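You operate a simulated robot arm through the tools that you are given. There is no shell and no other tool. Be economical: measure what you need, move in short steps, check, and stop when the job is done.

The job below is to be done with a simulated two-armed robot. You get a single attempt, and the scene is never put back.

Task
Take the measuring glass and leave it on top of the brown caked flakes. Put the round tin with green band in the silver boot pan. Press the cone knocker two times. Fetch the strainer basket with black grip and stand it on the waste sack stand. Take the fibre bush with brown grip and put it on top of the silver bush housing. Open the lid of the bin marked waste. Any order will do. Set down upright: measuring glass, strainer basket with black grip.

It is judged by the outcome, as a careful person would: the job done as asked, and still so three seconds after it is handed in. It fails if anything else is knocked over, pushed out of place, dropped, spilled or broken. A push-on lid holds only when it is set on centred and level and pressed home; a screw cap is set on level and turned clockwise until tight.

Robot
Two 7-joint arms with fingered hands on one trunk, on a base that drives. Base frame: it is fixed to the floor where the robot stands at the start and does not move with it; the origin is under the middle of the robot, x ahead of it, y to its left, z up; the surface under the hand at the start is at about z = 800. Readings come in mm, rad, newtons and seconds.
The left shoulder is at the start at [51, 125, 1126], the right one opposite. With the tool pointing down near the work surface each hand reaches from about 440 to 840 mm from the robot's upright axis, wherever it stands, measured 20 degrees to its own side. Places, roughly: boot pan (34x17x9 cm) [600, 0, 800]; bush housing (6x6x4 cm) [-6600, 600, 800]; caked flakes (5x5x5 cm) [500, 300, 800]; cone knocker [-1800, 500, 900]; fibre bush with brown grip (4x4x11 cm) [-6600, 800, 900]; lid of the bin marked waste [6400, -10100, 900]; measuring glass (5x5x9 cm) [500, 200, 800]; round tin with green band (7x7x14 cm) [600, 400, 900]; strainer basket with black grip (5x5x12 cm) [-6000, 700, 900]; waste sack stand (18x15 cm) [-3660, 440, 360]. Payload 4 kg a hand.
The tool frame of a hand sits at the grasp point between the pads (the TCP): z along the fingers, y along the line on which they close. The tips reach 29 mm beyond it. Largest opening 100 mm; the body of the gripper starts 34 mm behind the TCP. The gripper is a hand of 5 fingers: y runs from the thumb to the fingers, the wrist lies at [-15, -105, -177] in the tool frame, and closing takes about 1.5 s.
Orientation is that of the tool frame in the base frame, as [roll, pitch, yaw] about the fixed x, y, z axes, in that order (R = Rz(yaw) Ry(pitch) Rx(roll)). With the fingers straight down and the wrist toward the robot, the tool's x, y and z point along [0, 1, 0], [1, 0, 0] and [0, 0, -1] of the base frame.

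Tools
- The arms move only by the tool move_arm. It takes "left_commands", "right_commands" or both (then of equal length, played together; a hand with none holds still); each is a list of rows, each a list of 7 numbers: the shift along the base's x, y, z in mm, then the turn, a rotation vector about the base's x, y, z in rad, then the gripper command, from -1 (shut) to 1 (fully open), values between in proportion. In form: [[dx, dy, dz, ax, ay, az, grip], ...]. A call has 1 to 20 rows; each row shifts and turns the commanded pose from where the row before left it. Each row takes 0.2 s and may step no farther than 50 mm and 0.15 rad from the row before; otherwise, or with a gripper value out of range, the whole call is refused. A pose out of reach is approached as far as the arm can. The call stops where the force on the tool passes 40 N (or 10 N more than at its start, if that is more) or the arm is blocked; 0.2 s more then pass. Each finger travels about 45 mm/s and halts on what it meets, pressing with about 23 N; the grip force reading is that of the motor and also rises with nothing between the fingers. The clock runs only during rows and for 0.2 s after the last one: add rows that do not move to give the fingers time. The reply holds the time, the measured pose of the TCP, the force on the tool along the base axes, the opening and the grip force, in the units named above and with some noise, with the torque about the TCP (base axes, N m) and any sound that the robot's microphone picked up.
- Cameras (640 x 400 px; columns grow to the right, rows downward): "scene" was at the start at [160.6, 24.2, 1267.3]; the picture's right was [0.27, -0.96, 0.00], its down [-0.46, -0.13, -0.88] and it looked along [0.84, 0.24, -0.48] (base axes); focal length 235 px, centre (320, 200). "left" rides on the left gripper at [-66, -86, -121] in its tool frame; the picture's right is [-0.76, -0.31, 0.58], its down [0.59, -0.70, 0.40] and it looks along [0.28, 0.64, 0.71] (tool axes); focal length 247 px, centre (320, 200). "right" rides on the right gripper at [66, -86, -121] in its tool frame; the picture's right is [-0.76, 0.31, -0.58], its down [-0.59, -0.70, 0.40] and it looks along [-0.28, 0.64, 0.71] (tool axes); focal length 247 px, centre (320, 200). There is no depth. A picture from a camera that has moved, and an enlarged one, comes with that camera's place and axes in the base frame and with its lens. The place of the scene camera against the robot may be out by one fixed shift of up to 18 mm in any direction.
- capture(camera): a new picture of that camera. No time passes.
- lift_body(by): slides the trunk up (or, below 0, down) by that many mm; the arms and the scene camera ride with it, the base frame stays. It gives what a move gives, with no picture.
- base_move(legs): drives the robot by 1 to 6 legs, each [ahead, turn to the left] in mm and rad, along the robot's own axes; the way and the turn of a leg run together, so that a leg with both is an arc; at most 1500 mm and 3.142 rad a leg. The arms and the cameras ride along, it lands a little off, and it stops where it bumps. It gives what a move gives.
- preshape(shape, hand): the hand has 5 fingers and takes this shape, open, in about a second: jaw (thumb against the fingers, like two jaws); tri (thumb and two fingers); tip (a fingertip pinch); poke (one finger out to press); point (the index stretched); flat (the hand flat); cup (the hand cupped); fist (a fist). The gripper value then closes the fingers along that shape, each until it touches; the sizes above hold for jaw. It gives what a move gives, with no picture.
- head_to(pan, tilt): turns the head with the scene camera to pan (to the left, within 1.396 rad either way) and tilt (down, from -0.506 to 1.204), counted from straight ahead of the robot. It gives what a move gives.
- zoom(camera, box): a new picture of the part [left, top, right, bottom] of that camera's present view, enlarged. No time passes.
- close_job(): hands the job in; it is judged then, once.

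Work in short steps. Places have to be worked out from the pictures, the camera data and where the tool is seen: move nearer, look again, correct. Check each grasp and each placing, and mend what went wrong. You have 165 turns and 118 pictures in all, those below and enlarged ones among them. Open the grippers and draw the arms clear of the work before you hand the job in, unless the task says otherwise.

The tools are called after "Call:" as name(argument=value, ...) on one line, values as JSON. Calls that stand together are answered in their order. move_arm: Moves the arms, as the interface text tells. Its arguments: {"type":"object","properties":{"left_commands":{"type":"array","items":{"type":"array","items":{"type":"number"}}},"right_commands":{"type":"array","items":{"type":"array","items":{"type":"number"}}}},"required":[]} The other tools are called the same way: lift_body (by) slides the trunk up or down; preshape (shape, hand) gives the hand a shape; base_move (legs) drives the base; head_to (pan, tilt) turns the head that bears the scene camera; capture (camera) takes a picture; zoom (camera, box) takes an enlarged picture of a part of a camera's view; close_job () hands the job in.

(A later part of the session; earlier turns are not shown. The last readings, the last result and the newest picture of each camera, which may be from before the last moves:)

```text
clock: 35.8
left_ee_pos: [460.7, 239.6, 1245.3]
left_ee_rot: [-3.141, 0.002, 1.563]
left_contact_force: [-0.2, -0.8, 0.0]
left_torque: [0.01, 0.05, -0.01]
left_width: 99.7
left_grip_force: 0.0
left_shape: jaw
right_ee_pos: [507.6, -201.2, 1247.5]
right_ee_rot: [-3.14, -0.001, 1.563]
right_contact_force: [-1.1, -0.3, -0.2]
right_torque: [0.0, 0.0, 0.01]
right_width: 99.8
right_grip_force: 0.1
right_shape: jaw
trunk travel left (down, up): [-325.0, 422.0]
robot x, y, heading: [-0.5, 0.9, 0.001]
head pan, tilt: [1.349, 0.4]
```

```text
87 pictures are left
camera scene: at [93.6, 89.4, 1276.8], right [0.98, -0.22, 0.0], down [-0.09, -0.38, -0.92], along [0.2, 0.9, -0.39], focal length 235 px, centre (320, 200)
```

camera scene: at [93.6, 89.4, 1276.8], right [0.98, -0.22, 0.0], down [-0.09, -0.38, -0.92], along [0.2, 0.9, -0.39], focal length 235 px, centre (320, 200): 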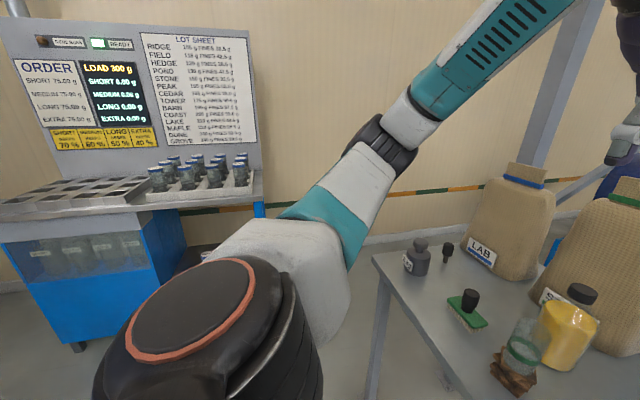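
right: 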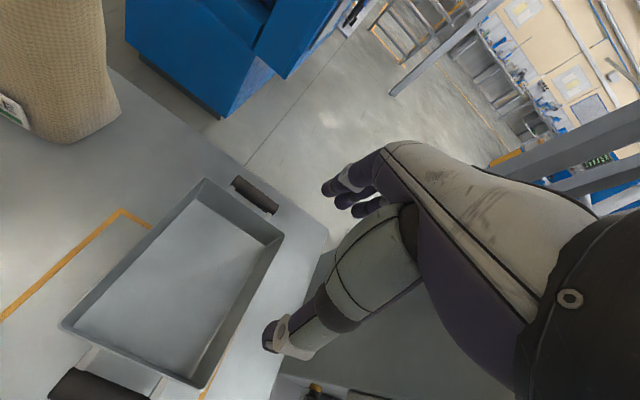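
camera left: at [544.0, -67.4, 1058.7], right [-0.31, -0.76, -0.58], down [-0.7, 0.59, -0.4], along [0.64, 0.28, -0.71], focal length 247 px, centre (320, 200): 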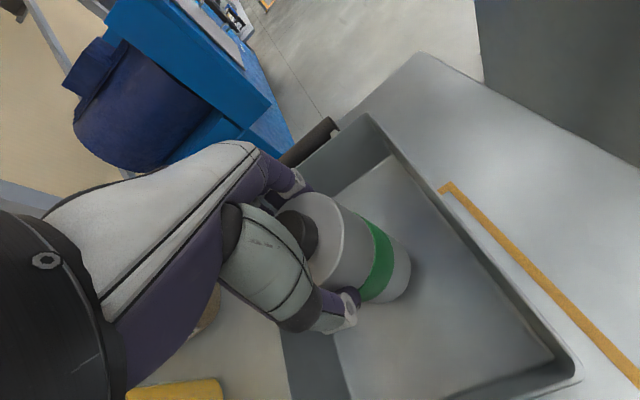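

Left side is clear enough. I back up a little, turn left 90°, and look again toward the back of the room.

Call:
base_move(legs=[[-200, 0], [0, 1.57]])

Call:
head_to(pan=1.3, tilt=0.35)

Call:
capture(camera="scene")

Call:
head_to(pan=0.4, tilt=0.35)

Call:
capture(camera="scene")

```text
clock: 41.3
left_ee_pos: [-431.2, 462.1, 1246.1]
left_ee_rot: [-3.14, 0.0, 3.126]
left_contact_force: [1.1, 0.0, -0.7]
left_torque: [-0.01, -0.01, 0.03]
left_width: 100.0
left_grip_force: 0.1
left_shape: jaw
right_ee_pos: [10.0, 505.8, 1249.3]
right_ee_rot: [-3.141, 0.0, 3.123]
right_contact_force: [-0.8, 0.8, -0.8]
right_torque: [0.0, -0.01, 0.02]
right_width: 100.1
right_grip_force: 0.0
right_shape: jaw
trunk travel left (down, up): [-325.0, 422.0]
robot x, y, heading: [-194.2, 4.7, 1.566]
head pan, tilt: [1.349, 0.4]
```

```text
clock: 41.9
left_ee_pos: [-432.3, 462.2, 1245.0]
left_ee_rot: [3.141, 0.0, 3.126]
left_contact_force: [0.1, -0.5, 0.5]
left_torque: [0.0, 0.05, -0.05]
left_width: 99.8
left_grip_force: 0.1
left_shape: jaw
right_ee_pos: [10.0, 505.2, 1248.5]
right_ee_rot: [3.142, 0.001, 3.126]
right_contact_force: [-0.1, -0.8, 0.3]
right_torque: [0.01, 0.03, 0.02]
right_width: 99.8
right_grip_force: 0.0
right_shape: jaw
trunk travel left (down, up): [-325.0, 422.0]
robot x, y, heading: [-196.0, -0.2, 1.559]
head pan, tilt: [1.3, 0.351]
```

```text
86 pictures are left
camera scene: at [-275.9, 88.6, 1281.3], right [0.28, 0.96, 0.0], down [0.33, -0.1, -0.94], along [-0.9, 0.26, -0.34], focal length 235 px, centre (320, 200)
```

scene: 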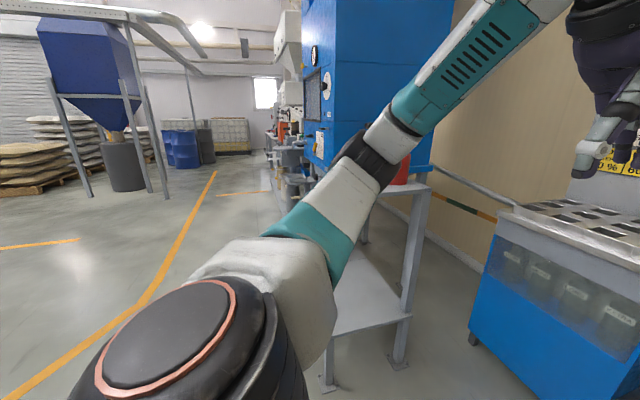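

```text
clock: 43.1
left_ee_pos: [-431.5, 462.2, 1245.1]
left_ee_rot: [3.141, 0.0, 3.127]
left_contact_force: [0.0, -0.5, 0.3]
left_torque: [0.03, 0.01, -0.04]
left_width: 100.0
left_grip_force: 0.0
left_shape: jaw
right_ee_pos: [10.0, 504.4, 1248.7]
right_ee_rot: [-3.142, 0.002, 3.124]
right_contact_force: [0.5, -0.8, 0.0]
right_torque: [0.03, -0.02, -0.01]
right_width: 100.0
right_grip_force: 0.0
right_shape: jaw
trunk travel left (down, up): [-325.0, 422.0]
robot x, y, heading: [-198.3, 3.3, 1.558]
head pan, tilt: [0.4, 0.351]
```

```text
85 pictures are left
camera scene: at [-221.9, 149.0, 1281.3], right [0.92, 0.38, 0.0], down [0.13, -0.32, -0.94], along [-0.36, 0.87, -0.34], focal length 235 px, centre (320, 200)
```

scene: 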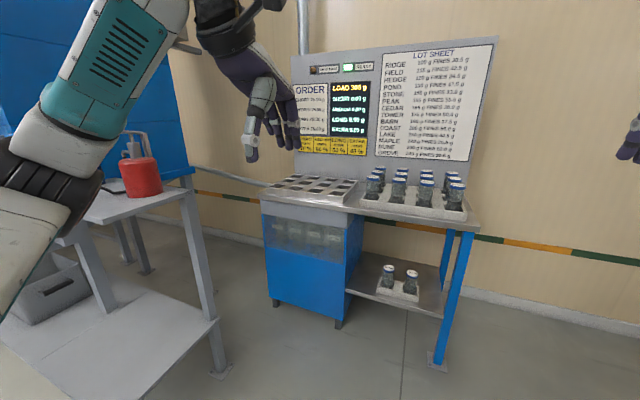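

An aisle runs along −x, with a stand and blue machine on the +y side. I turn another 90° to face −x and look.

Call:
base_move(legs=[[0, 1.576]])

Call:
head_to(pan=-0.35, tilt=0.35)

Call:
capture(camera="scene")

```text
clock: 47.5
left_ee_pos: [-657.2, -238.7, 1245.1]
left_ee_rot: [3.141, -0.001, -1.578]
left_contact_force: [0.5, -0.7, 0.2]
left_torque: [-0.02, 0.05, 0.01]
left_width: 99.5
left_grip_force: 0.0
left_shape: jaw
right_ee_pos: [-703.5, 202.4, 1249.8]
right_ee_rot: [-3.142, -0.002, -1.576]
right_contact_force: [0.6, -0.8, 0.5]
right_torque: [-0.01, -0.01, 0.0]
right_width: 100.0
right_grip_force: 0.1
right_shape: jaw
trunk travel left (down, up): [-325.0, 422.0]
robot x, y, heading: [-197.9, 0.4, 3.137]
head pan, tilt: [0.4, 0.351]
```

```text
clock: 48.6
left_ee_pos: [-656.7, -239.9, 1245.0]
left_ee_rot: [-3.141, 0.001, -1.579]
left_contact_force: [-1.1, 0.7, -0.4]
left_torque: [0.02, 0.02, 0.01]
left_width: 99.9
left_grip_force: 0.1
left_shape: jaw
right_ee_pos: [-704.7, 201.5, 1249.1]
right_ee_rot: [-3.141, 0.0, -1.579]
right_contact_force: [0.2, -0.5, -0.3]
right_torque: [-0.01, -0.02, 0.01]
right_width: 100.0
right_grip_force: 0.0
right_shape: jaw
trunk travel left (down, up): [-325.0, 422.0]
robot x, y, heading: [-194.7, 1.6, 3.145]
head pan, tilt: [-0.351, 0.351]
```

```text
84 pictures are left
camera scene: at [-338.0, 31.6, 1281.3], right [0.34, 0.94, 0.0], down [0.32, -0.12, -0.94], along [-0.88, 0.32, -0.34], focal length 235 px, centre (320, 200)
```

scene: 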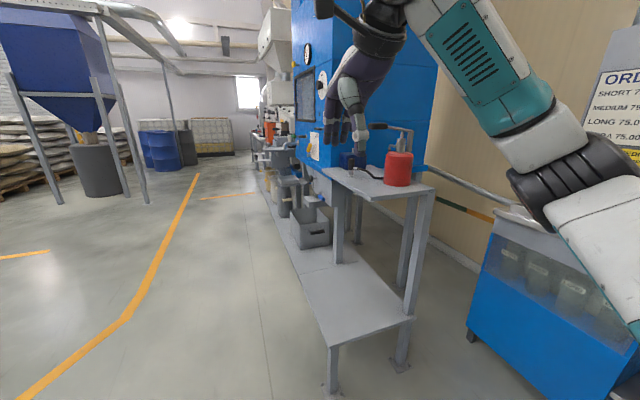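

I drive down the aisle keeping distance from the machine row, then turn to face it near x≈−1700.

Call:
base_move(legs=[[0, 0.3], [1000, 0], [0, -0.3], [530, 0], [0, -1.57]])

Call:
head_to(pan=0.0, tilt=0.4)

Call:
capture(camera="scene")

```text
clock: 62.3
left_ee_pos: [-1922.9, 152.2, 1245.6]
left_ee_rot: [-3.141, 0.0, -3.118]
left_contact_force: [-0.3, -0.2, -0.2]
left_torque: [0.01, 0.02, -0.01]
left_width: 99.4
left_grip_force: 0.1
left_shape: jaw
right_ee_pos: [-1483.5, 212.2, 1248.6]
right_ee_rot: [3.141, 0.002, -3.12]
right_contact_force: [0.4, 0.9, 0.0]
right_torque: [0.0, 0.01, 0.0]
right_width: 99.6
right_grip_force: 0.1
right_shape: jaw
trunk travel left (down, up): [-325.0, 422.0]
robot x, y, heading: [-1671.5, -300.7, 1.591]
head pan, tilt: [-0.351, 0.351]
```

```text
clock: 63.1
left_ee_pos: [-1922.9, 152.3, 1245.0]
left_ee_rot: [3.14, 0.0, -3.119]
left_contact_force: [-0.5, 0.1, -0.4]
left_torque: [-0.03, -0.01, 0.03]
left_width: 99.7
left_grip_force: 0.0
left_shape: jaw
right_ee_pos: [-1483.6, 212.6, 1249.7]
right_ee_rot: [-3.141, 0.0, -3.118]
right_contact_force: [-0.7, -0.6, -0.1]
right_torque: [0.03, -0.03, 0.02]
right_width: 99.6
right_grip_force: 0.0
right_shape: jaw
trunk travel left (down, up): [-325.0, 422.0]
robot x, y, heading: [-1673.3, -299.9, 1.6]
head pan, tilt: [0.0, 0.4]
```

```text
83 pictures are left
camera scene: at [-1664.6, -145.4, 1276.7], right [1.0, 0.03, 0.0], down [0.01, -0.39, -0.92], along [-0.03, 0.92, -0.39], focal length 235 px, centre (320, 200)
```

scene: 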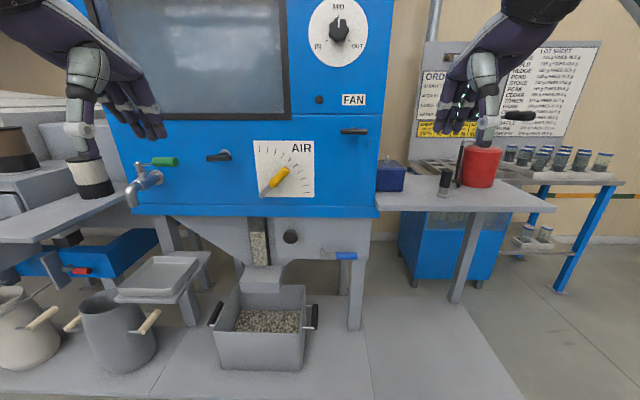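

The black round boss at about (290,236) on the grey cone is likely the knocker. Zoom in.

Call:
zoom(camera="scene", box=[210, 180, 370, 280])

```text
4.00 times, centred on (290, 230) of scene
camera zoom: at [-1664.6, -145.4, 1276.7], right [1.0, 0.03, 0.0], down [0.01, -0.39, -0.92], along [-0.03, 0.92, -0.39], focal length 941 px, centre (440, 80)
```

zoom: 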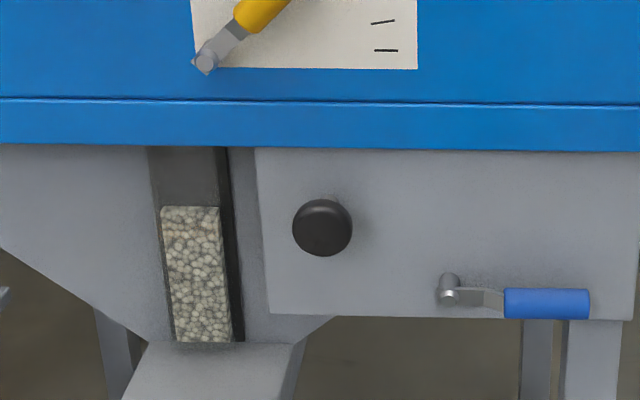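

The knocker is a black mushroom button on the cone panel facing the aisle, around [-1778, ~480, ~890]. I set the left hand to poke, turn it to point forward (+y), and bring it to knocker height well in front.

Call:
preshape(shape="poke", hand="left")

Call:
move_arm(left_commands=[[12, -2, -30, 0.142, 0, 0, 1], [12, -2, -30, 0.142, 0, 0, 1], [12, -2, -30, 0.142, 0, 0, 1], [12, -2, -30, 0.142, 0, 0, 1], [12, -2, -30, 0.142, 0, 0, 1], [12, -2, -30, 0.142, 0, 0, 1], [12, -2, -30, 0.142, 0, 0, 1], [12, -2, -30, 0.142, 0, 0, 1], [12, -2, -30, 0.142, 0, 0, 1], [12, -2, -30, 0.142, 0, 0, 1], [12, -2, -30, 0.142, 0, 0, 1], [0, 0, -20, 0, 0, 0, 1], [0, 0, 0, 0, 0, 0, 1]])

Call:
capture(camera="left")

Call:
capture(camera="scene")

```text
clock: 64.0
left_ee_pos: [-1922.9, 151.4, 1245.8]
left_ee_rot: [3.141, 0.001, -3.12]
left_contact_force: [0.7, -0.2, 0.8]
left_torque: [0.01, 0.0, 0.01]
left_width: 0.0
left_grip_force: 0.0
left_shape: poke
right_ee_pos: [-1483.3, 212.2, 1248.8]
right_ee_rot: [3.141, 0.002, -3.12]
right_contact_force: [0.5, 0.6, 0.1]
right_torque: [0.01, 0.0, 0.03]
right_width: 99.8
right_grip_force: 0.1
right_shape: jaw
trunk travel left (down, up): [-325.0, 422.0]
robot x, y, heading: [-1670.7, -294.4, 1.601]
head pan, tilt: [0.0, 0.4]
```

```text
clock: 66.8
left_ee_pos: [-1795.4, 203.4, 913.5]
left_ee_rot: [1.579, 0.023, -3.141]
left_contact_force: [0.0, 0.5, -0.8]
left_torque: [0.04, 0.03, 0.0]
left_width: 0.0
left_grip_force: 0.1
left_shape: poke
left hand out of reach, approached as far as the arm can: row 4, 5, 6
right_ee_pos: [-1483.6, 213.2, 1248.8]
right_ee_rot: [3.141, 0.001, -3.121]
right_contact_force: [0.5, 0.1, -0.5]
right_torque: [-0.01, -0.01, -0.01]
right_width: 99.7
right_grip_force: 0.0
right_shape: jaw
trunk travel left (down, up): [-325.0, 422.0]
robot x, y, heading: [-1670.4, -301.4, 1.597]
head pan, tilt: [0.0, 0.4]
```

```text
81 pictures are left
camera left: at [-1727.4, 82.8, 830.3], right [0.76, 0.57, -0.29], down [-0.57, 0.39, -0.72], along [-0.3, 0.72, 0.63], focal length 247 px, centre (320, 200)
```

left: 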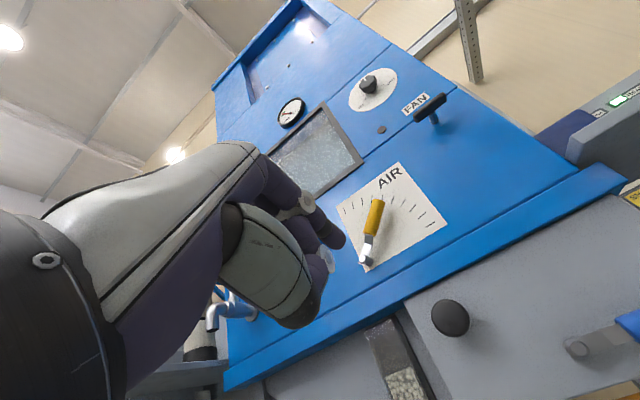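

```text
80 pictures are left
camera scene: at [-1664.5, -145.5, 1276.8], right [1.0, 0.03, 0.0], down [0.01, -0.39, -0.92], along [-0.03, 0.92, -0.39], focal length 235 px, centre (320, 200)
```

scene: 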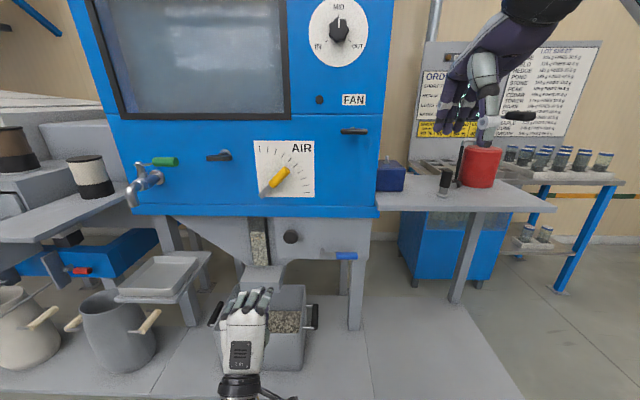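

Triangulated knocker ≈ [-1785, 495, 877]. I zoom in on the hand to find which fingertip leads.

Call:
zoom(camera="left", box=[200, 130, 392, 350])

Call:
zoom(camera="scene", box=[190, 260, 318, 360])

```text
1.82 times, centred on (296, 240) of left
camera zoom: at [-1727.4, 82.8, 830.3], right [0.76, 0.57, -0.29], down [-0.57, 0.39, -0.72], along [-0.3, 0.72, 0.63], focal length 449 px, centre (364, 127)
```

zoom: 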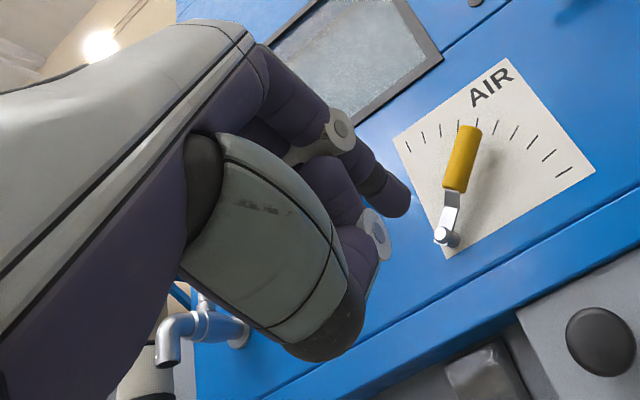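

```text
4.00 times, centred on (254, 310) of scene
camera zoom: at [-1664.5, -145.5, 1276.8], right [1.0, 0.03, 0.0], down [0.01, -0.39, -0.92], along [-0.03, 0.92, -0.39], focal length 941 px, centre (584, -240)
```

zoom: 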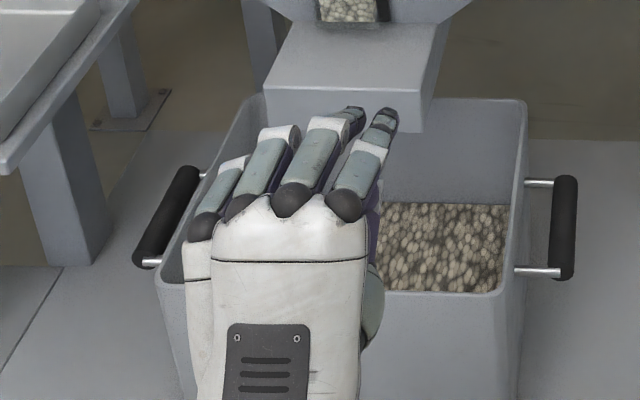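

Index tip ≈ TCP + (10, 27, 3). I align it with the knocker (lower 39 mm) and advance to ~45 mm in front of it.

Call:
move_arm(left_commands=[[0, 10, -20, 0, 0, 0, 1], [0, 20, -19, 0, 0, 0, 1], [0, 40, 0, 0, 0, 0, 1], [0, 40, 0, 0, 0, 0, 1], [0, 40, 0, 0, 0, 0, 1], [0, 40, 0, 0, 0, 0, 1], [0, 20, 0, 0, 0, 0, 1], [0, 0, 0, 0, 0, 0, 1]])

Call:
capture(camera="left")

Call:
zoom(camera="scene", box=[210, 200, 370, 300])

```text
clock: 68.6
left_ee_pos: [-1797.9, 411.1, 876.3]
left_ee_rot: [1.578, 0.022, -3.14]
left_contact_force: [-0.3, -0.5, -0.5]
left_torque: [0.0, 0.0, 0.02]
left_width: 0.0
left_grip_force: 0.0
left_shape: poke
right_ee_pos: [-1483.2, 212.9, 1247.9]
right_ee_rot: [3.141, 0.0, -3.117]
right_contact_force: [-0.4, 0.2, -0.8]
right_torque: [-0.01, 0.03, -0.01]
right_width: 99.6
right_grip_force: 0.0
right_shape: jaw
trunk travel left (down, up): [-325.0, 422.0]
robot x, y, heading: [-1669.7, -300.2, 1.598]
head pan, tilt: [0.0, 0.4]
```

```text
77 pictures are left
camera left: at [-1728.0, 290.7, 793.5], right [0.76, 0.57, -0.29], down [-0.57, 0.39, -0.72], along [-0.3, 0.72, 0.63], focal length 247 px, centre (320, 200)
```

left: 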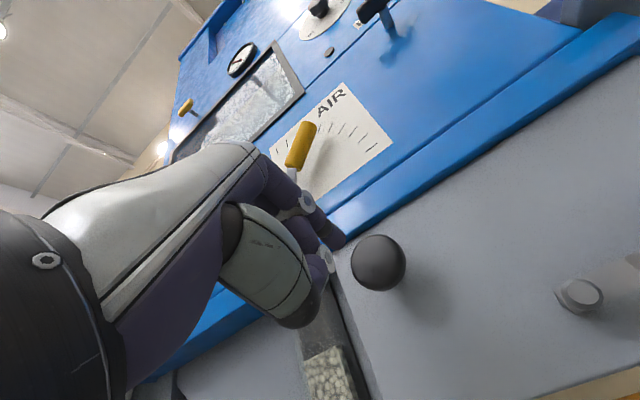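

```text
4.00 times, centred on (290, 250) of scene
camera zoom: at [-1664.6, -145.4, 1276.7], right [1.0, 0.03, 0.0], down [0.01, -0.39, -0.92], along [-0.03, 0.92, -0.39], focal length 941 px, centre (440, 0)
```

zoom: 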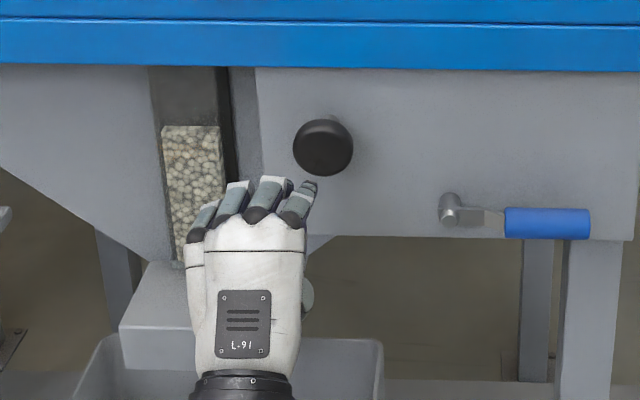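

Knocker refined to [-1787,503,878]; fingertip at ≈[-1786,438,879] — aligned. Advance and press in small steps.

Call:
move_arm(left_commands=[[0, 20, 0, 0, 0, 0, 1], [0, 10, 0, 0, 0, 0, 1], [0, 5, 0, 0, 0, 0, 1], [0, 5, 0, 0, 0, 0, 1], [0, 0, 0, 0, 0, 0, 1]])

Call:
zoom(camera="left", box=[260, 180, 460, 305])

```text
clock: 69.8
left_ee_pos: [-1794.6, 451.8, 874.2]
left_ee_rot: [1.579, 0.023, 3.14]
left_contact_force: [-0.1, -0.1, -0.3]
left_torque: [0.0, 0.0, -0.02]
left_width: 0.0
left_grip_force: 0.2
left_shape: poke
right_ee_pos: [-1484.0, 213.0, 1247.6]
right_ee_rot: [-3.141, 0.0, -3.118]
right_contact_force: [0.5, 1.2, -0.2]
right_torque: [0.01, 0.02, -0.02]
right_width: 99.6
right_grip_force: 0.0
right_shape: jaw
trunk travel left (down, up): [-325.0, 422.0]
robot x, y, heading: [-1670.1, -298.5, 1.602]
head pan, tilt: [0.0, 0.4]
```

```text
3.20 times, centred on (360, 242) of left
camera zoom: at [-1726.8, 331.2, 792.2], right [0.76, 0.57, -0.29], down [-0.57, 0.39, -0.72], along [-0.3, 0.72, 0.63], focal length 790 px, centre (192, 64)
```

zoom: 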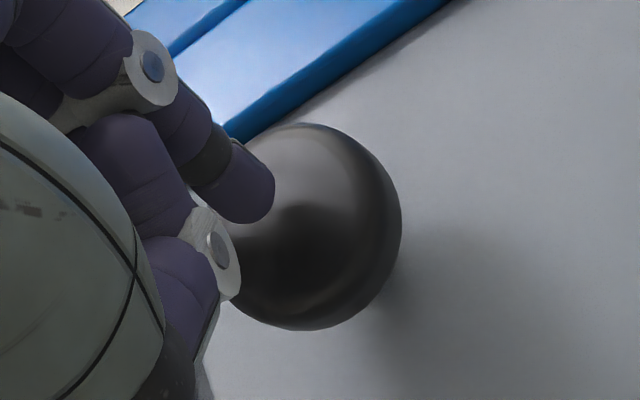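

Still aligned, not touching. Press onward in 5 mm rows; I expect a sound or force.

Call:
move_arm(left_commands=[[0, 5, 0, 0, 0, 0, 1], [0, 5, 0, 0, 0, 0, 1], [0, 0, 0, 0, 0, 0, 1]])

```text
clock: 70.6
left_ee_pos: [-1795.3, 461.1, 875.9]
left_ee_rot: [1.579, 0.024, 3.14]
left_contact_force: [1.3, -1.5, -0.1]
left_torque: [0.01, 0.02, 0.04]
left_width: 0.0
left_grip_force: 0.1
left_shape: poke
right_ee_pos: [-1482.9, 212.4, 1249.1]
right_ee_rot: [3.14, 0.0, -3.118]
right_contact_force: [-0.8, 0.1, 0.2]
right_torque: [0.0, -0.01, 0.01]
right_width: 99.9
right_grip_force: 0.0
right_shape: jaw
trunk travel left (down, up): [-325.0, 422.0]
robot x, y, heading: [-1669.4, -299.5, 1.597]
head pan, tilt: [0.0, 0.4]
```

Call:
move_arm(left_commands=[[0, 4, 0, 0, 0, 0, 1], [0, 4, 0, 0, 0, 0, 1], [0, 0, 0, 0, 0, 0, 1]])

```text
clock: 71.4
left_ee_pos: [-1795.7, 470.3, 874.2]
left_ee_rot: [1.579, 0.022, 3.141]
left_contact_force: [1.0, -2.4, -0.2]
left_torque: [-0.01, 0.01, 0.03]
left_width: 0.1
left_grip_force: 0.0
left_shape: poke
right_ee_pos: [-1484.1, 213.4, 1249.7]
right_ee_rot: [-3.141, 0.001, -3.12]
right_contact_force: [-0.1, 0.8, 0.3]
right_torque: [0.01, 0.0, -0.01]
right_width: 99.8
right_grip_force: 0.2
right_shape: jaw
trunk travel left (down, up): [-325.0, 422.0]
robot x, y, heading: [-1667.2, -304.2, 1.603]
head pan, tilt: [0.0, 0.4]
```

A spring force of ~2.4 N appears; press further.

Call:
move_arm(left_commands=[[0, 3, 0, 0, 0, 0, 1], [0, 3, 0, 0, 0, 0, 1], [0, 0, 0, 0, 0, 0, 1]])

Call:
zoom(camera="left", box=[260, 180, 460, 305])

```text
clock: 72.2
left_ee_pos: [-1795.6, 476.0, 874.0]
left_ee_rot: [1.579, 0.022, -3.141]
left_contact_force: [-0.3, -3.8, 0.0]
left_torque: [0.04, 0.01, 0.07]
left_width: 0.0
left_grip_force: 0.1
left_shape: poke
right_ee_pos: [-1483.7, 211.6, 1250.3]
right_ee_rot: [3.141, 0.001, -3.119]
right_contact_force: [0.2, 0.3, -0.2]
right_torque: [-0.03, -0.01, 0.03]
right_width: 99.7
right_grip_force: 0.0
right_shape: jaw
trunk travel left (down, up): [-325.0, 422.0]
robot x, y, heading: [-1667.9, -298.4, 1.601]
head pan, tilt: [0.0, 0.4]
heard: click
```

```text
3.20 times, centred on (360, 242) of left
camera zoom: at [-1727.1, 354.9, 791.7], right [0.76, 0.57, -0.29], down [-0.57, 0.39, -0.72], along [-0.3, 0.72, 0.63], focal length 790 px, centre (192, 64)
```

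zoom: 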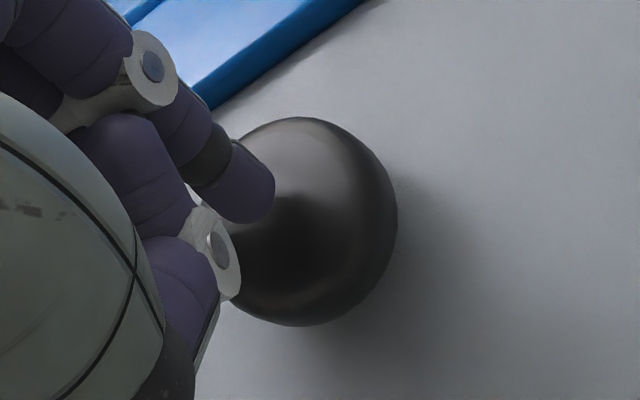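

Click heard: press one. Back off fully, then press again by the same path.

Call:
move_arm(left_commands=[[0, -10, 0, 0, 0, 0, 1], [0, -15, 0, 0, 0, 0, 1], [0, -10, 0, 0, 0, 0, 1], [0, 0, 0, 0, 0, 0, 1], [0, 0, 0, 0, 0, 0, 1]])

Call:
move_arm(left_commands=[[0, 15, 0, 0, 0, 0, 1], [0, 8, 0, 0, 0, 0, 1], [0, 5, 0, 0, 0, 0, 1], [0, 4, 0, 0, 0, 0, 1], [0, 3, 0, 0, 0, 0, 1], [0, 0, 0, 0, 0, 0, 1]])

```text
clock: 73.4
left_ee_pos: [-1796.7, 440.8, 874.6]
left_ee_rot: [1.58, 0.024, 3.14]
left_contact_force: [0.0, 0.3, 0.1]
left_torque: [-0.01, -0.04, 0.01]
left_width: 0.0
left_grip_force: 0.0
left_shape: poke
right_ee_pos: [-1483.0, 212.8, 1248.3]
right_ee_rot: [3.142, 0.0, -3.12]
right_contact_force: [0.0, 0.3, -0.2]
right_torque: [0.01, -0.02, 0.0]
right_width: 100.0
right_grip_force: 0.1
right_shape: jaw
trunk travel left (down, up): [-325.0, 422.0]
robot x, y, heading: [-1670.3, -296.6, 1.598]
head pan, tilt: [0.0, 0.4]
```

```text
clock: 74.8
left_ee_pos: [-1794.9, 474.9, 874.6]
left_ee_rot: [1.579, 0.025, -3.141]
left_contact_force: [-0.7, -5.0, 0.2]
left_torque: [-0.03, -0.01, 0.07]
left_width: 0.0
left_grip_force: 0.0
left_shape: poke
right_ee_pos: [-1484.1, 212.9, 1247.5]
right_ee_rot: [3.141, 0.001, -3.118]
right_contact_force: [-0.3, -0.2, -0.1]
right_torque: [0.02, 0.0, -0.01]
right_width: 99.7
right_grip_force: 0.0
right_shape: jaw
trunk travel left (down, up): [-325.0, 422.0]
robot x, y, heading: [-1668.7, -299.7, 1.601]
head pan, tilt: [0.0, 0.4]
heard: click
```

Second click: done. Retract, turn the hand back down, and restore the jaw shape.

Call:
move_arm(left_commands=[[0, -15, 0, 0, 0, 0, 1], [0, -40, 0, 0, 0, 0, 1], [0, -45, 0, 0, 0, 0, 1], [0, -45, 0, 0, 0, 0, 1], [0, -45, 0, 0, 0, 0, 1], [0, -45, 0, 0, 0, 0, 1], [-2, 0, 25, 0, 0, 0, 1], [-12, -5, 30, -0.142, 0, 0, 1], [-12, -5, 30, -0.142, 0, 0, 1], [-12, -5, 30, -0.142, 0, 0, 1], [-12, -5, 30, -0.142, 0, 0, 1], [-12, -5, 30, -0.142, 0, 0, 1], [-12, -5, 30, -0.142, 0, 0, 1], [-12, -5, 30, -0.142, 0, 0, 1], [-12, -5, 30, -0.142, 0, 0, 1], [-12, -5, 30, -0.142, 0, 0, 1], [-12, -5, 30, -0.142, 0, 0, 1], [-12, -5, 30, -0.142, 0, 0, 1], [0, 0, 0, 0, 0, 0, 1]])

Call:
preshape(shape="jaw", hand="left")

Call:
head_to(pan=1.3, tilt=0.4)

Call:
capture(camera="scene")

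```text
clock: 78.8
left_ee_pos: [-1930.1, 186.3, 1231.9]
left_ee_rot: [-3.137, 0.001, -3.118]
left_contact_force: [-0.3, -0.6, 0.2]
left_torque: [0.02, -0.01, -0.01]
left_width: 0.0
left_grip_force: 0.0
left_shape: poke
right_ee_pos: [-1482.0, 214.2, 1248.6]
right_ee_rot: [-3.141, 0.0, -3.119]
right_contact_force: [-0.5, -1.0, 0.4]
right_torque: [-0.01, 0.06, 0.01]
right_width: 99.6
right_grip_force: 0.2
right_shape: jaw
trunk travel left (down, up): [-325.0, 422.0]
robot x, y, heading: [-1669.7, -301.8, 1.606]
head pan, tilt: [0.0, 0.4]
```

```text
clock: 79.7
left_ee_pos: [-1929.6, 186.4, 1231.6]
left_ee_rot: [-3.141, -0.001, -3.119]
left_contact_force: [-0.1, -0.4, 1.1]
left_torque: [0.01, -0.03, 0.03]
left_width: 99.7
left_grip_force: 0.1
left_shape: jaw
right_ee_pos: [-1482.9, 213.9, 1248.1]
right_ee_rot: [3.14, -0.001, -3.117]
right_contact_force: [-0.6, -0.4, -0.3]
right_torque: [0.0, -0.03, 0.01]
right_width: 100.0
right_grip_force: 0.1
right_shape: jaw
trunk travel left (down, up): [-325.0, 422.0]
robot x, y, heading: [-1670.4, -299.6, 1.598]
head pan, tilt: [0.0, 0.4]
```

```text
clock: 81.2
left_ee_pos: [-1930.1, 187.0, 1232.6]
left_ee_rot: [-3.141, 0.0, -3.119]
left_contact_force: [0.0, 0.2, -0.6]
left_torque: [-0.02, -0.02, -0.04]
left_width: 100.0
left_grip_force: 0.1
left_shape: jaw
right_ee_pos: [-1483.5, 212.7, 1249.8]
right_ee_rot: [3.14, -0.002, -3.119]
right_contact_force: [-0.1, 0.4, 0.4]
right_torque: [0.01, 0.0, 0.02]
right_width: 100.1
right_grip_force: 0.0
right_shape: jaw
trunk travel left (down, up): [-325.0, 422.0]
robot x, y, heading: [-1668.4, -301.6, 1.599]
head pan, tilt: [1.3, 0.4]
```

```text
73 pictures are left
camera scene: at [-1751.9, -215.8, 1276.8], right [0.24, 0.97, 0.0], down [0.38, -0.09, -0.92], along [-0.89, 0.22, -0.39], focal length 235 px, centre (320, 200)
```

scene: 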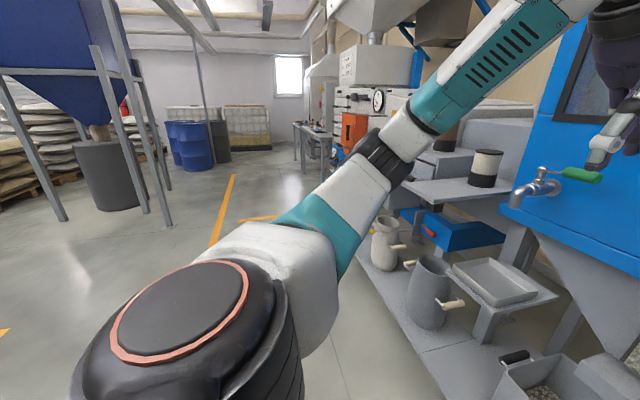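

Aisle is clear. I turn to −x, drive 2 m to beside the sack stand, and look right at it.

Call:
base_move(legs=[[0, 1.543], [1000, 0], [900, 0]])

Call:
head_to(pan=-1.2, tilt=0.6)

Call:
capture(camera="scene")

Call:
head_to(pan=-0.3, tilt=0.4)

Call:
capture(camera="scene")

```text
clock: 94.7
left_ee_pos: [-4103.3, -563.5, 1232.1]
left_ee_rot: [3.14, -0.001, -1.576]
left_contact_force: [-0.5, 0.4, 0.2]
left_torque: [0.0, 0.0, 0.0]
left_width: 99.8
left_grip_force: 0.1
left_shape: jaw
right_ee_pos: [-4116.3, -116.8, 1249.1]
right_ee_rot: [-3.14, -0.001, -1.576]
right_contact_force: [-0.4, -0.1, -0.4]
right_torque: [-0.04, -0.02, 0.0]
right_width: 99.5
right_grip_force: 0.1
right_shape: jaw
trunk travel left (down, up): [-325.0, 422.0]
robot x, y, heading: [-3609.3, -318.0, -3.143]
head pan, tilt: [1.3, 0.4]
```

```text
clock: 97.0
left_ee_pos: [-4102.1, -563.7, 1232.3]
left_ee_rot: [3.141, 0.001, -1.575]
left_contact_force: [-0.1, 0.1, 0.3]
left_torque: [-0.02, -0.01, 0.01]
left_width: 100.0
left_grip_force: 0.0
left_shape: jaw
right_ee_pos: [-4116.9, -116.9, 1249.4]
right_ee_rot: [3.141, 0.001, -1.576]
right_contact_force: [-1.1, -0.4, 0.6]
right_torque: [0.01, 0.01, -0.01]
right_width: 99.9
right_grip_force: 0.1
right_shape: jaw
trunk travel left (down, up): [-325.0, 422.0]
robot x, y, heading: [-3607.3, -314.8, -3.137]
head pan, tilt: [-1.201, 0.6]
```

```text
72 pictures are left
camera scene: at [-3694.1, -235.9, 1258.5], right [0.93, 0.36, 0.0], down [0.21, -0.53, -0.83], along [-0.3, 0.77, -0.57], focal length 235 px, centre (320, 200)
```

scene: 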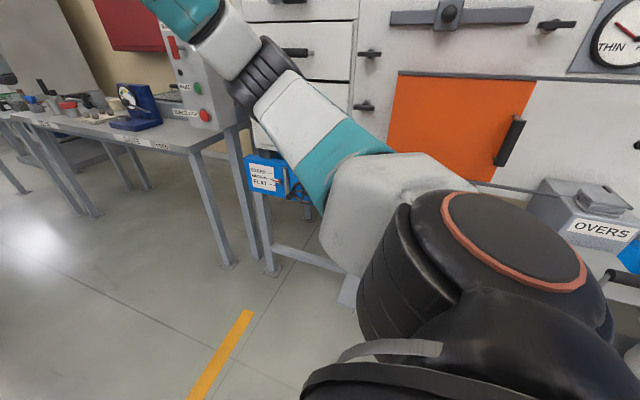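

```text
clock: 98.2
left_ee_pos: [-4101.0, -563.2, 1232.7]
left_ee_rot: [3.141, 0.0, -1.577]
left_contact_force: [0.3, 0.6, 0.0]
left_torque: [0.0, -0.02, 0.01]
left_width: 99.8
left_grip_force: 0.0
left_shape: jaw
right_ee_pos: [-4115.1, -116.2, 1248.2]
right_ee_rot: [-3.141, -0.001, -1.576]
right_contact_force: [0.1, 0.3, -1.1]
right_torque: [-0.01, -0.01, -0.06]
right_width: 99.7
right_grip_force: 0.0
right_shape: jaw
trunk travel left (down, up): [-325.0, 422.0]
robot x, y, heading: [-3611.1, -318.8, -3.143]
head pan, tilt: [-0.3, 0.4]
```

```text
71 pictures are left
camera scene: at [-3750.5, -290.9, 1276.7], right [0.29, 0.96, 0.0], down [0.37, -0.11, -0.92], along [-0.88, 0.27, -0.39], focal length 235 px, centre (320, 200)
```

scene: 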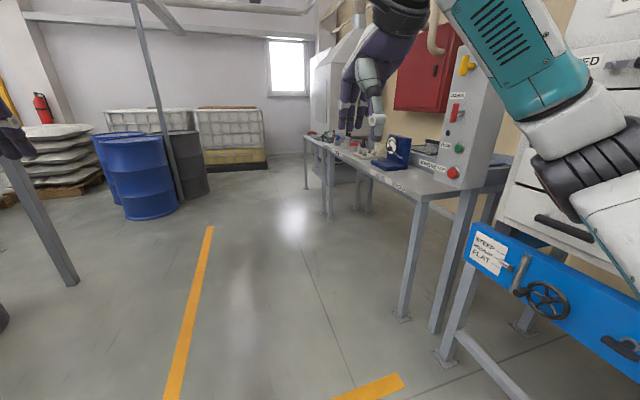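

The sack stand is hidden by the arm for now; I'll look again later. I go on to the bench at x≈−6250 and face it.

Call:
base_move(legs=[[1300, 0], [1300, 0], [0, -1.57]])

Call:
head_to(pan=0.0, tilt=0.45)

Call:
capture(camera="scene")

```text
clock: 114.8
left_ee_pos: [-6465.5, 198.8, 1232.3]
left_ee_rot: [-3.141, 0.001, 3.134]
left_contact_force: [-0.1, -0.4, 0.3]
left_torque: [-0.01, 0.01, -0.05]
left_width: 100.0
left_grip_force: 0.2
left_shape: jaw
right_ee_pos: [-6017.8, 211.2, 1249.1]
right_ee_rot: [3.14, 0.002, 3.134]
right_contact_force: [-0.4, 0.4, -0.1]
right_torque: [-0.02, 0.0, -0.02]
right_width: 99.7
right_grip_force: 0.0
right_shape: jaw
trunk travel left (down, up): [-325.0, 422.0]
robot x, y, heading: [-6218.4, -293.9, 1.575]
head pan, tilt: [-0.3, 0.4]
```

```text
clock: 115.6
left_ee_pos: [-6465.7, 198.6, 1231.8]
left_ee_rot: [3.14, 0.0, 3.134]
left_contact_force: [-1.1, 0.5, 0.3]
left_torque: [0.02, 0.01, 0.0]
left_width: 99.7
left_grip_force: 0.1
left_shape: jaw
right_ee_pos: [-6018.0, 212.1, 1249.4]
right_ee_rot: [-3.141, -0.002, 3.133]
right_contact_force: [-0.5, 0.3, -0.3]
right_torque: [-0.02, -0.01, 0.01]
right_width: 99.8
right_grip_force: 0.0
right_shape: jaw
trunk travel left (down, up): [-325.0, 422.0]
robot x, y, heading: [-6220.0, -296.8, 1.57]
head pan, tilt: [0.0, 0.45]
```

```text
70 pictures are left
camera scene: at [-6210.0, -141.4, 1272.1], right [1.0, 0.0, 0.0], down [0.0, -0.44, -0.9], along [0.0, 0.9, -0.44], focal length 235 px, centre (320, 200)
```

scene: 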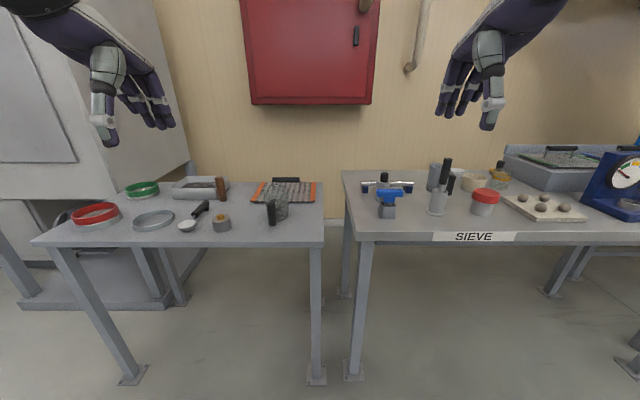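

Both benches visible. Zoom on each.

Call:
zoom(camera="scene", box=[100, 150, 330, 250])

Call:
zoom(camera="scene", box=[335, 140, 535, 240])

```text
2.78 times, centred on (215, 200) of scene
camera zoom: at [-6210.0, -141.4, 1272.1], right [1.0, 0.0, 0.0], down [0.0, -0.44, -0.9], along [0.0, 0.9, -0.44], focal length 655 px, centre (612, 200)
```

zoom: 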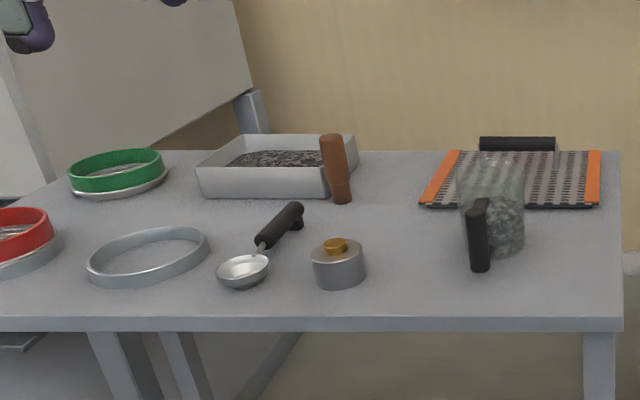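

```text
3.20 times, centred on (435, 190) of scene
camera zoom: at [-6210.0, -141.4, 1272.1], right [1.0, 0.0, 0.0], down [0.0, -0.44, -0.9], along [0.0, 0.9, -0.44], focal length 753 px, centre (-48, 232)
```

zoom: 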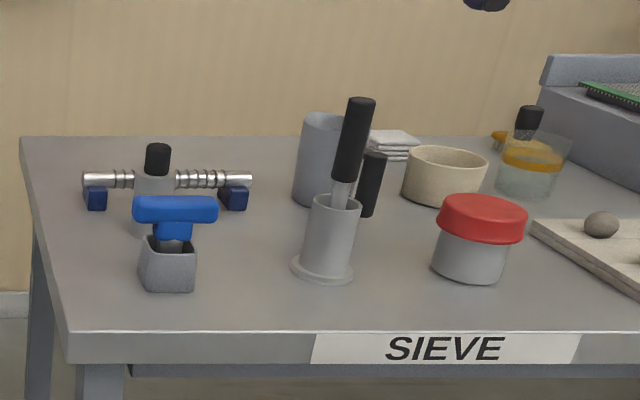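

The brown-gripped item is at ≈[-6650,820], the silver housing ≈[-6564,573]. The strainer basket must be on the right bench; I drive closer to identify it.

Call:
base_move(legs=[[0, -0.24], [330, 0], [0, 0.24]])

Call:
head_to(pan=-0.3, tilt=0.6)

Call:
zoom(camera="scene", box=[200, 100, 480, 275])

Call:
capture(camera="right")

```text
clock: 119.5
left_ee_pos: [-6385.5, 524.8, 1232.6]
left_ee_rot: [-3.142, 0.0, 3.136]
left_contact_force: [-0.5, 0.3, 0.7]
left_torque: [0.04, -0.06, 0.0]
left_width: 99.8
left_grip_force: 0.1
left_shape: jaw
right_ee_pos: [-5938.9, 537.3, 1250.7]
right_ee_rot: [-3.141, 0.002, 3.136]
right_contact_force: [-0.2, 0.0, -0.6]
right_torque: [0.02, -0.01, 0.02]
right_width: 99.8
right_grip_force: 0.0
right_shape: jaw
trunk travel left (down, up): [-325.0, 422.0]
robot x, y, heading: [-6138.0, 30.9, 1.568]
head pan, tilt: [0.0, 0.45]
```

```text
clock: 120.3
left_ee_pos: [-6386.1, 525.2, 1232.4]
left_ee_rot: [-3.141, 0.001, 3.135]
left_contact_force: [-0.1, 0.4, -0.5]
left_torque: [0.01, 0.0, 0.04]
left_width: 99.9
left_grip_force: 0.1
left_shape: jaw
right_ee_pos: [-5938.4, 536.6, 1247.9]
right_ee_rot: [-3.14, 0.0, 3.135]
right_contact_force: [1.3, 0.3, -0.5]
right_torque: [-0.02, -0.02, -0.06]
right_width: 99.9
right_grip_force: 0.0
right_shape: jaw
trunk travel left (down, up): [-325.0, 422.0]
robot x, y, heading: [-6140.3, 32.0, 1.573]
head pan, tilt: [-0.3, 0.6]
```

```text
2.29 times, centred on (340, 188) of scene
camera zoom: at [-6104.4, 176.8, 1258.5], right [0.96, -0.29, 0.0], down [-0.17, -0.54, -0.83], along [0.24, 0.79, -0.56], focal length 538 px, centre (274, 229)
```

zoom: 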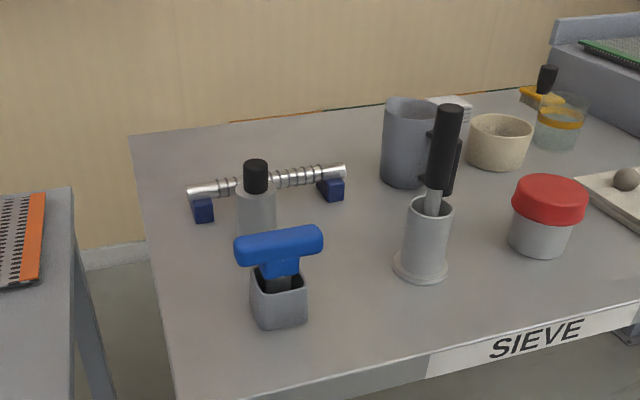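

```text
66 pictures are left
camera right: at [-6004.4, 452.8, 1368.8], right [0.76, 0.3, 0.58], down [0.58, -0.71, -0.4], along [0.29, 0.64, -0.71], focal length 247 px, centre (320, 200)
```

right: 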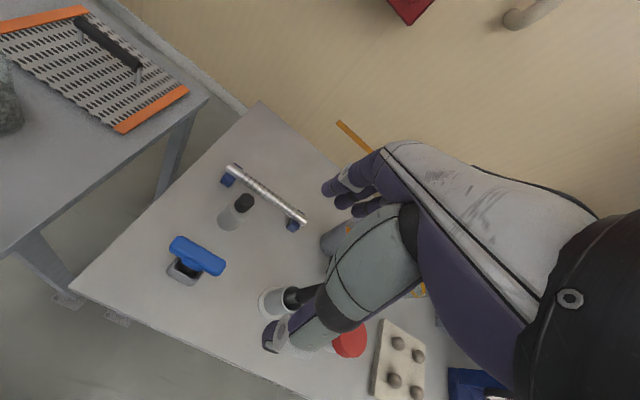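

Object at ≈[-5967,725], 12 cm tall with a black grip on top, matches the strainer basket. Enlarge it.

Call:
zoom(camera="right", box=[160, 150, 320, 290])

Call:
zoom(camera="scene", box=[270, 155, 370, 245])

```text
2.86 times, centred on (240, 220) of right
camera zoom: at [-6004.4, 452.8, 1368.8], right [0.76, 0.3, 0.58], down [0.58, -0.71, -0.4], along [0.29, 0.64, -0.71], focal length 706 px, centre (549, 143)
```

zoom: 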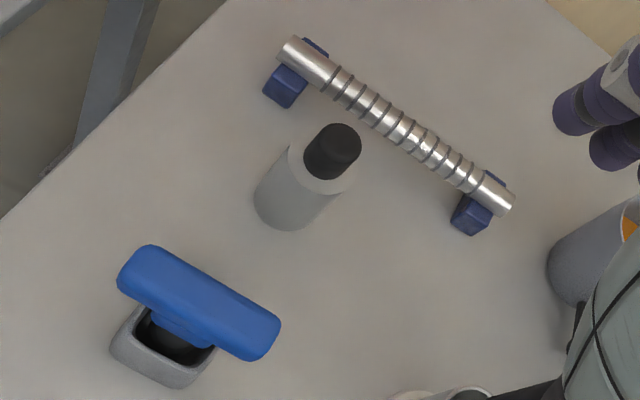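

```text
4.44 times, centred on (320, 200) of scene
camera zoom: at [-6104.4, 176.8, 1258.5], right [0.96, -0.29, 0.0], down [-0.17, -0.54, -0.83], along [0.24, 0.79, -0.56], focal length 1046 px, centre (320, 200)
```

zoom: 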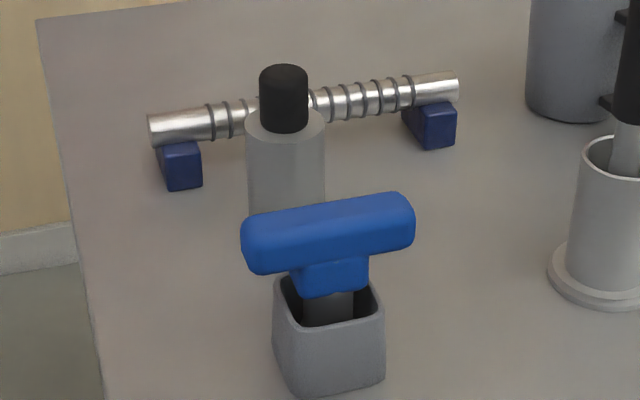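

Cross-checking both cameras shows this bench is higher (surface ≈ 866): basket ≈ [-5976, 692], shoulder ≈ 952, grip top ≈ 987. I bring the right hand above it.

Call:
move_arm(right_commands=[[-9, 39, 0, 0, 0, 0, 1], [-9, 39, 0, 0, 0, 0, 1], [-9, 39, 0, 0, 0, 0, 1], [-10, 38, 0, 0, 0, 0, 1], [0, 0, -45, 0, 0, 0, 1], [0, 0, -45, 0, 0, 0, 1], [0, 0, -40, 0, 0, 0, 1], [0, 0, 0, 0, 0, 0, 1]])

Call:
capture(camera="right")

Call:
zoom(camera="scene", box=[240, 100, 400, 245])

```text
clock: 122.1
left_ee_pos: [-6385.0, 524.1, 1231.3]
left_ee_rot: [3.141, -0.002, 3.136]
left_contact_force: [-0.2, 0.4, 0.1]
left_torque: [-0.03, 0.01, 0.0]
left_width: 100.0
left_grip_force: 0.0
left_shape: jaw
right_ee_pos: [-5973.3, 691.3, 1119.1]
right_ee_rot: [3.141, 0.001, 3.134]
right_contact_force: [-0.3, 0.1, -0.4]
right_torque: [0.0, 0.0, 0.03]
right_width: 100.0
right_grip_force: 0.2
right_shape: jaw
trunk travel left (down, up): [-325.0, 422.0]
robot x, y, heading: [-6141.2, 27.6, 1.569]
head pan, tilt: [-0.3, 0.6]
```

```text
63 pictures are left
camera right: at [-6040.7, 607.7, 1239.3], right [0.76, 0.3, 0.58], down [0.58, -0.71, -0.4], along [0.29, 0.64, -0.71], focal length 247 px, centre (320, 200)
```

right: 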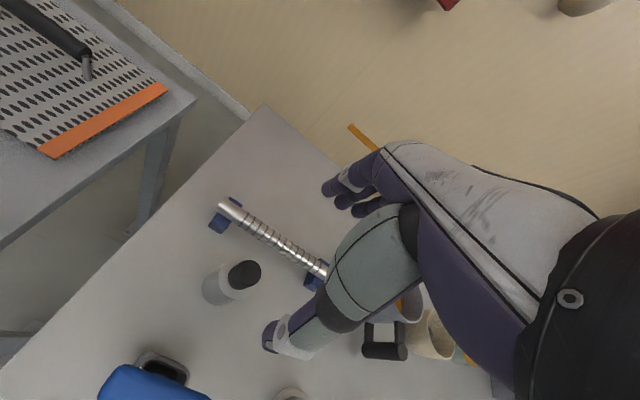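

```text
2.76 times, centred on (320, 172) of scene
camera zoom: at [-6104.4, 176.6, 1258.6], right [0.96, -0.29, 0.0], down [-0.17, -0.54, -0.82], along [0.24, 0.79, -0.57], focal length 649 px, centre (320, 276)
```

zoom: 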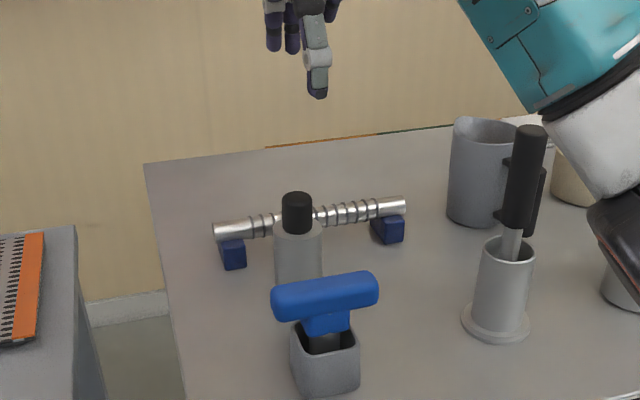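

Consistent: basket ≈ [-5978,695], base ≈ 868, top ≈ 986. Descend to z≈960.

Call:
move_arm(right_commands=[[-5, 3, -30, 0, 0, 0, 1], [0, 0, -40, 0, 0, 0, 1], [0, 0, -40, 0, 0, 0, 1], [0, 0, -30, 0, 0, 0, 1], [0, 0, -15, 0, 0, 0, 1], [0, 0, 0, 0, 0, 0, 1]])

Call:
capture(camera="right")

Call:
zoom(camera="scene", box=[240, 100, 400, 245])

```text
clock: 123.5
left_ee_pos: [-6385.4, 525.6, 1232.1]
left_ee_rot: [-3.141, -0.001, 3.135]
left_contact_force: [0.0, -0.5, -0.2]
left_torque: [-0.02, 0.05, 0.0]
left_width: 100.0
left_grip_force: 0.0
left_shape: jaw
right_ee_pos: [-5979.2, 695.1, 963.7]
right_ee_rot: [-3.142, 0.002, 3.134]
right_contact_force: [0.0, -0.9, -0.2]
right_torque: [-0.01, 0.03, -0.02]
right_width: 100.0
right_grip_force: 0.0
right_shape: jaw
trunk travel left (down, up): [-325.0, 422.0]
robot x, y, heading: [-6140.7, 26.7, 1.566]
head pan, tilt: [-0.3, 0.6]
```

```text
61 pictures are left
camera right: at [-6046.0, 611.2, 1084.4], right [0.76, 0.3, 0.58], down [0.58, -0.71, -0.4], along [0.29, 0.64, -0.71], focal length 247 px, centre (320, 200)
```

right: 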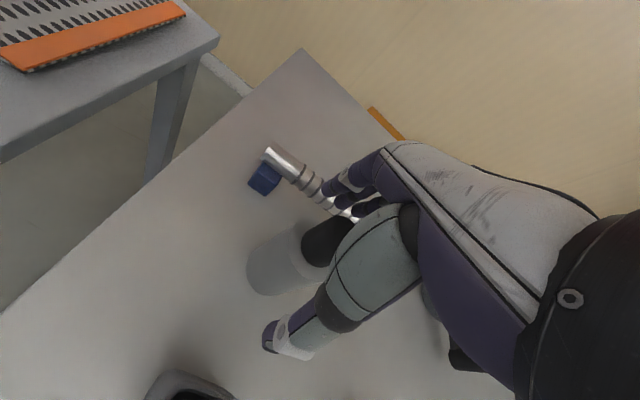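

```text
2.76 times, centred on (320, 172) of scene
camera zoom: at [-6104.3, 176.8, 1258.5], right [0.96, -0.29, 0.0], down [-0.17, -0.54, -0.82], along [0.24, 0.79, -0.57], focal length 649 px, centre (320, 276)
```

zoom: 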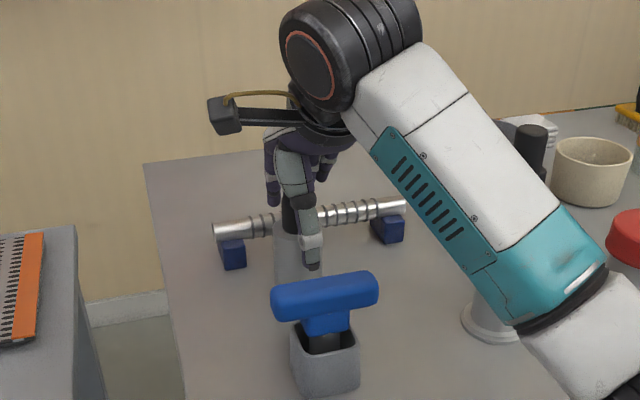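

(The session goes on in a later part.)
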